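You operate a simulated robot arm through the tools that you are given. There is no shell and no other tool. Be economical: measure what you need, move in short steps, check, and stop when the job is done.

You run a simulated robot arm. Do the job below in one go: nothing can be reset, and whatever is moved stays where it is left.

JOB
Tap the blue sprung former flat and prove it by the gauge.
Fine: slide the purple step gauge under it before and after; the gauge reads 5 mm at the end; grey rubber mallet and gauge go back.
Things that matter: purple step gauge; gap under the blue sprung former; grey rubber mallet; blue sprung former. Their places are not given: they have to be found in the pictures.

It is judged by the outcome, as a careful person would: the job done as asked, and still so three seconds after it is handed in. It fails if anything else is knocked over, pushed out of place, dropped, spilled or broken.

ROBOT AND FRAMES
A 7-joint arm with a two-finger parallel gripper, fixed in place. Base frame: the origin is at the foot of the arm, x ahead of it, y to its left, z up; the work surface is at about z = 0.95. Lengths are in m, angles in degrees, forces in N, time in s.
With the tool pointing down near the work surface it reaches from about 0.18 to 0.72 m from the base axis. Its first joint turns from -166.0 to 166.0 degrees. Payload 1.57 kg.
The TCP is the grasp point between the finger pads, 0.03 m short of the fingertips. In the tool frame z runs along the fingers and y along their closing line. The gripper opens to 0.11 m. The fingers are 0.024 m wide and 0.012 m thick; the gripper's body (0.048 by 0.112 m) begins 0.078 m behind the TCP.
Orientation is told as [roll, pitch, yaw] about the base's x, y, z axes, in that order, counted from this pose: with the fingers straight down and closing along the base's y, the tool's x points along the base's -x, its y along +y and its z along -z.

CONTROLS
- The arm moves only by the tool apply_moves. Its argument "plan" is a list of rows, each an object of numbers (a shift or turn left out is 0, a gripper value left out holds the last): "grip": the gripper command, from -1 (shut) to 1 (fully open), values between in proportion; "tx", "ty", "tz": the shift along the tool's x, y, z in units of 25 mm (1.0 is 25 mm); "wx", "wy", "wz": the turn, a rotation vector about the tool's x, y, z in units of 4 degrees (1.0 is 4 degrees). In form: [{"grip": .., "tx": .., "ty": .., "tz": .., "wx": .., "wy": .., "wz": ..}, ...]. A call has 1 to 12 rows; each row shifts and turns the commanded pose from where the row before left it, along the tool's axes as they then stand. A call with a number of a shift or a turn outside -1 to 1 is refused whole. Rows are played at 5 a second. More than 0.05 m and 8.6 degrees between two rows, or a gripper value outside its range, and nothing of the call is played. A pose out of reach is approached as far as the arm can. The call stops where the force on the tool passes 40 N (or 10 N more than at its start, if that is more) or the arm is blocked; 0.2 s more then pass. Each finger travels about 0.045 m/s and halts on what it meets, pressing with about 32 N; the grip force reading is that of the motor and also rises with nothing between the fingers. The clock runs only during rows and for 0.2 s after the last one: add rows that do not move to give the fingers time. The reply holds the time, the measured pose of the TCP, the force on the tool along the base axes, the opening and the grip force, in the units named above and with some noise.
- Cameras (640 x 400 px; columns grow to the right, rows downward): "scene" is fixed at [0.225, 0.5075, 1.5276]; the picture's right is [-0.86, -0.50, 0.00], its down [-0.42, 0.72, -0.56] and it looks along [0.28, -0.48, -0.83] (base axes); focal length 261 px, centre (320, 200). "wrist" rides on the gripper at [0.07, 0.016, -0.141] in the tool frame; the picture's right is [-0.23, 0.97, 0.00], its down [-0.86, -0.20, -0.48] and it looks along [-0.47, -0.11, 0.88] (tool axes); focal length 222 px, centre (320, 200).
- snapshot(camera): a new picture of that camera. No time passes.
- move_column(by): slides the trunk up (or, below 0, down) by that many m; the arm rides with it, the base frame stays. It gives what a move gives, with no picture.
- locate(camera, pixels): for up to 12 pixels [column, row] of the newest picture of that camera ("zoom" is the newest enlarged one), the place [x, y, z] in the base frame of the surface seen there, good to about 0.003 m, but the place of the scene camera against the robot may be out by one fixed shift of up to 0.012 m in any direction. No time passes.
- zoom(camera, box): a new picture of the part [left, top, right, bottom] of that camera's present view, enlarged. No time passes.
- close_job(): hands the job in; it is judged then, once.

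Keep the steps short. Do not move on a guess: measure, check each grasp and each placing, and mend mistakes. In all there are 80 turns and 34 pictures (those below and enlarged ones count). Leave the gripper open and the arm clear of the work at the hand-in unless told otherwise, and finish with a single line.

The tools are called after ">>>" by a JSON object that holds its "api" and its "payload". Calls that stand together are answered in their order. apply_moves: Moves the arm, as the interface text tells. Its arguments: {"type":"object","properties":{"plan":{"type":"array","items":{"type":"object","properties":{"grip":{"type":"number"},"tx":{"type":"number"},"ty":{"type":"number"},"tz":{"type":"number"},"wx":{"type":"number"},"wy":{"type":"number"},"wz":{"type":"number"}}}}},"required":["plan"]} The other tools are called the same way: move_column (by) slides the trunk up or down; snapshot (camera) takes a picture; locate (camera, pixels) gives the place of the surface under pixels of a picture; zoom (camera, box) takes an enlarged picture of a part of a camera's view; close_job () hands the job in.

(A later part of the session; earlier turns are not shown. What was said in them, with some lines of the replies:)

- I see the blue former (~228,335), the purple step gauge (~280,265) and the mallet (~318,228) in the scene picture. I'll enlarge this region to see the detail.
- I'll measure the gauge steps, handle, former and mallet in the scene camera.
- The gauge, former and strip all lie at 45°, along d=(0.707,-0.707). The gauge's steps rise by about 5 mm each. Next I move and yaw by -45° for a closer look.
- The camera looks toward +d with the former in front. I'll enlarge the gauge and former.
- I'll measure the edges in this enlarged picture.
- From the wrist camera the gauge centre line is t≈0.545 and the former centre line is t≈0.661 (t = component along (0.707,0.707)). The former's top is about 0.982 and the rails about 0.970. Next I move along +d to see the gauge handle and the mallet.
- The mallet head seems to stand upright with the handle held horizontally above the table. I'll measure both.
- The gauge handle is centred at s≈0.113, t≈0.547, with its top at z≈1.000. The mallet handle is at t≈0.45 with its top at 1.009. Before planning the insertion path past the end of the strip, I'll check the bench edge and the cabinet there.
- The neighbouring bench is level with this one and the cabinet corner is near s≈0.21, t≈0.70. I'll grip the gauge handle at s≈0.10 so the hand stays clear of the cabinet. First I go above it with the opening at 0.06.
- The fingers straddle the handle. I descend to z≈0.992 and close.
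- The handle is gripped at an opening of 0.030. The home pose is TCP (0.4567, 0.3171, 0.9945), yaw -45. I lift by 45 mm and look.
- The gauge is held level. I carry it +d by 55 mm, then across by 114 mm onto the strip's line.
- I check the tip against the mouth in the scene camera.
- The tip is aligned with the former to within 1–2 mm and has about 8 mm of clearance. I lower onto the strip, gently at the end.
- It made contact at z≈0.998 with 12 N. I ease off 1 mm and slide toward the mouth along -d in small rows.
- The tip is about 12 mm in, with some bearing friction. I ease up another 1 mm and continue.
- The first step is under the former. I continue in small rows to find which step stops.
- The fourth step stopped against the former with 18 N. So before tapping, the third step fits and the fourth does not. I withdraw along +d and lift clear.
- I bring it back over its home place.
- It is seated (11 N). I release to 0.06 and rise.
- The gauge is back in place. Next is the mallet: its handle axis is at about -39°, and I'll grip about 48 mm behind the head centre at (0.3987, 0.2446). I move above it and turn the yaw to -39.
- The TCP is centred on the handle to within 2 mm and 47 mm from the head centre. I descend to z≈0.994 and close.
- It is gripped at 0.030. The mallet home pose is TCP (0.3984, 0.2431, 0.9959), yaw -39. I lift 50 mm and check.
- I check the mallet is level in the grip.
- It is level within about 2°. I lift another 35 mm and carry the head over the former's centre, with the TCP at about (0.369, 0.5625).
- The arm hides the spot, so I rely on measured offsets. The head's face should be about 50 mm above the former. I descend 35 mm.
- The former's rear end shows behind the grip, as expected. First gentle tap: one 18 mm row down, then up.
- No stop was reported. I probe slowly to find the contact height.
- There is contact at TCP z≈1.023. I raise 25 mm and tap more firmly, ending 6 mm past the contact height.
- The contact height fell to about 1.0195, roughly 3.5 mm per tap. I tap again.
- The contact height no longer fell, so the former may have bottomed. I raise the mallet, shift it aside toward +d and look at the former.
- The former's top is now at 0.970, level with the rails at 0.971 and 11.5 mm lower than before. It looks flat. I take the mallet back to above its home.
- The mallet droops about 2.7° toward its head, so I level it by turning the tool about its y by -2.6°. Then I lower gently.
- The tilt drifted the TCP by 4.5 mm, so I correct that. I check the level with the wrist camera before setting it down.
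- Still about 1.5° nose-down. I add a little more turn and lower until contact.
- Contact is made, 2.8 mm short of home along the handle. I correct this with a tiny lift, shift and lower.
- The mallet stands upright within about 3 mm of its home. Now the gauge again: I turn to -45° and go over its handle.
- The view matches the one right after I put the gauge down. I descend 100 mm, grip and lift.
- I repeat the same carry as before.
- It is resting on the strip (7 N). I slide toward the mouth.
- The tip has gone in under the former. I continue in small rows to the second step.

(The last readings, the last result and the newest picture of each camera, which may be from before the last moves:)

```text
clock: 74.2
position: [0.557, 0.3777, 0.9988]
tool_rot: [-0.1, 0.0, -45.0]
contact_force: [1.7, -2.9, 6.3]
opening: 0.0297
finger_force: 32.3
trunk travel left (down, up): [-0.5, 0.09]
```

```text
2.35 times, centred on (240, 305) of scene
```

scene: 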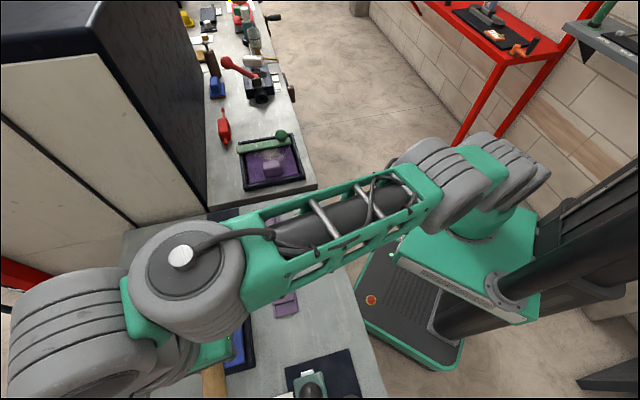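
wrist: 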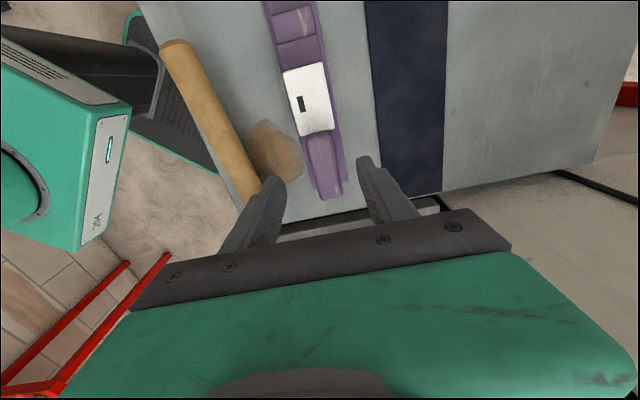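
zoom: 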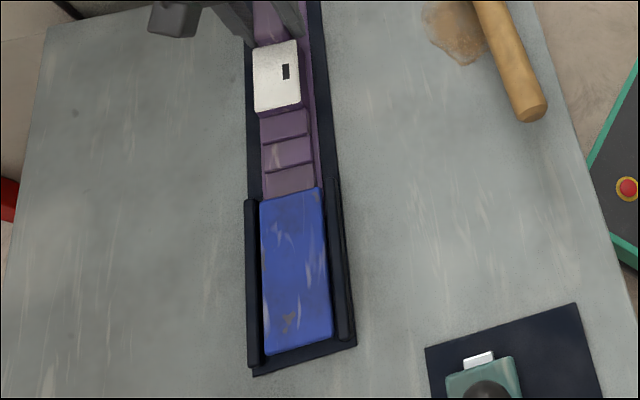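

Step 1 is under and step 2 is right at the former's edge. I push a few mm more to confirm the stop.

>>> {"api": "apply_moves", "payload": {"plan": [{"tx": 0.08}, {"tx": 0.08}, {"tx": 0.08}, {}]}}

```text
clock: 75.2
position: [0.5522, 0.381, 0.9992]
tool_rot: [0.1, 0.1, -45.0]
contact_force: [17.7, -21.2, 4.5]
opening: 0.0294
finger_force: 32.2
trunk travel left (down, up): [-0.5, 0.09]
```

Step 2 stopped at the former with 27 N horizontally (s=0.121), so only the 5 mm step fits and the gauge reads 5 mm. I withdraw and lift.

>>> {"api": "apply_moves", "payload": {"plan": [{"tx": -0.2}, {"tx": -0.4}, {"tx": -0.4}, {"tx": -0.4}, {"tz": -0.5}, {"tz": -0.6}, {"tz": -0.6}, {}]}}

```text
clock: 77.0
position: [0.5755, 0.3594, 1.0425]
tool_rot: [0.0, 0.0, -45.0]
contact_force: [0.8, 0.5, -0.3]
opening: 0.0297
finger_force: 31.6
trunk travel left (down, up): [-0.5, 0.09]
```

>>> {"api": "apply_moves", "payload": {"plan": [{"ty": -0.763}, {"ty": -0.763}, {"ty": -0.763}, {"ty": -0.763}, {"ty": -0.763}, {"ty": -0.763}, {"tx": 0.74}, {"tx": 0.74}, {"tx": 0.74}, {}]}}

>>> {"api": "apply_moves", "payload": {"plan": [{"tz": 0.5}, {"tz": 0.5}, {"tz": 0.5}, {"tz": 0.2}, {"tz": 0.1}, {"tz": 0.04}, {}]}}

```text
clock: 79.2
position: [0.4554, 0.3151, 1.0418]
tool_rot: [0.0, 0.1, -45.0]
contact_force: [-0.1, 0.1, -1.0]
opening: 0.0297
finger_force: 32.1
trunk travel left (down, up): [-0.5, 0.09]
```

```text
clock: 80.8
position: [0.4557, 0.3159, 0.9954]
tool_rot: [0.0, 0.1, -45.0]
contact_force: [0.6, 0.1, 0.4]
opening: 0.0294
finger_force: 32.2
trunk travel left (down, up): [-0.5, 0.09]
```

It is just touching (from -1.5 to +0.4 N). I lower a hair more, release and rise.

>>> {"api": "apply_moves", "payload": {"plan": [{"tz": 0.04}, {}, {"grip": 0.09}, {}, {}, {}, {"tz": -0.8}, {"tz": -0.8}, {"tz": -0.8}, {"tz": -0.8}, {"tz": -0.8}, {"tz": -0.8}]}}

```text
clock: 83.4
position: [0.4554, 0.3157, 1.1167]
tool_rot: [-0.1, -0.1, -45.1]
contact_force: [-0.2, -0.2, 1.1]
opening: 0.0601
finger_force: 0.0
trunk travel left (down, up): [-0.5, 0.09]
```

I open fully, raise the arm back from the work and check everything.

>>> {"api": "apply_moves", "payload": {"plan": [{"grip": 1, "tz": -0.9}, {"tz": -0.9}, {"tz": -0.9}, {"tx": 0.8, "tz": -0.6}, {"tx": 0.8, "tz": -0.6}, {"tx": 0.8}, {"tx": 0.8}, {"ty": -0.8}, {"ty": -0.8}, {"ty": -0.8}, {"ty": -0.8}, {}]}}

>>> {"api": "zoom", "payload": {"camera": "scene", "box": [180, 170, 380, 400]}}

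>>> {"api": "snapshot", "payload": {"camera": "wrist"}}

```text
clock: 86.0
position: [0.3414, 0.3164, 1.2125]
tool_rot: [-0.1, 0.1, -45.0]
contact_force: [1.0, -0.2, -0.2]
opening: 0.1099
finger_force: 0.1
trunk travel left (down, up): [-0.5, 0.09]
```

```text
1.74 times, centred on (280, 285) of scene
```

zoom: 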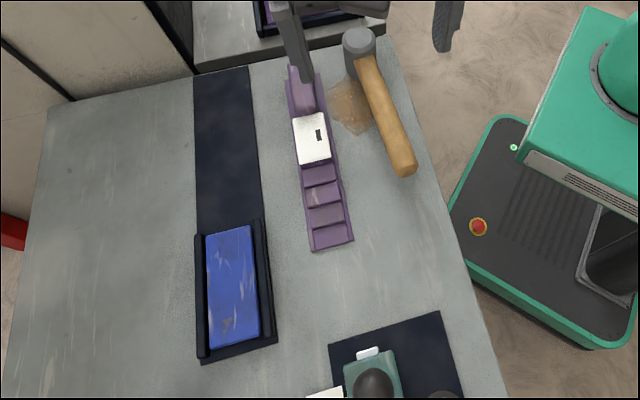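

```text
5 pictures are left
```

wrist: 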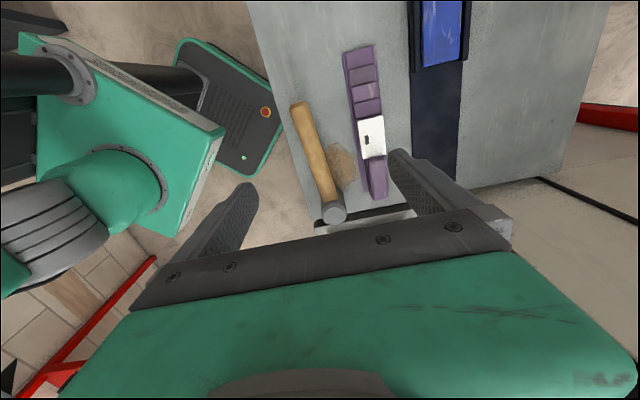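

The former is flat between its rails. The gauge and mallet are back within about 3 mm of where they were, the gripper is open and the arm is clear. I hand in.

>>> {"api": "close_job", "payload": {}}

```text
The job is handed in.
```

The blue sprung former is tapped flat and level with its rails: the gauge's 15 mm step fitted under it before (step sizes judged from the pictures), only its 5 mm step fits now, and the mallet and gauge are back within about 3 mm of their places.
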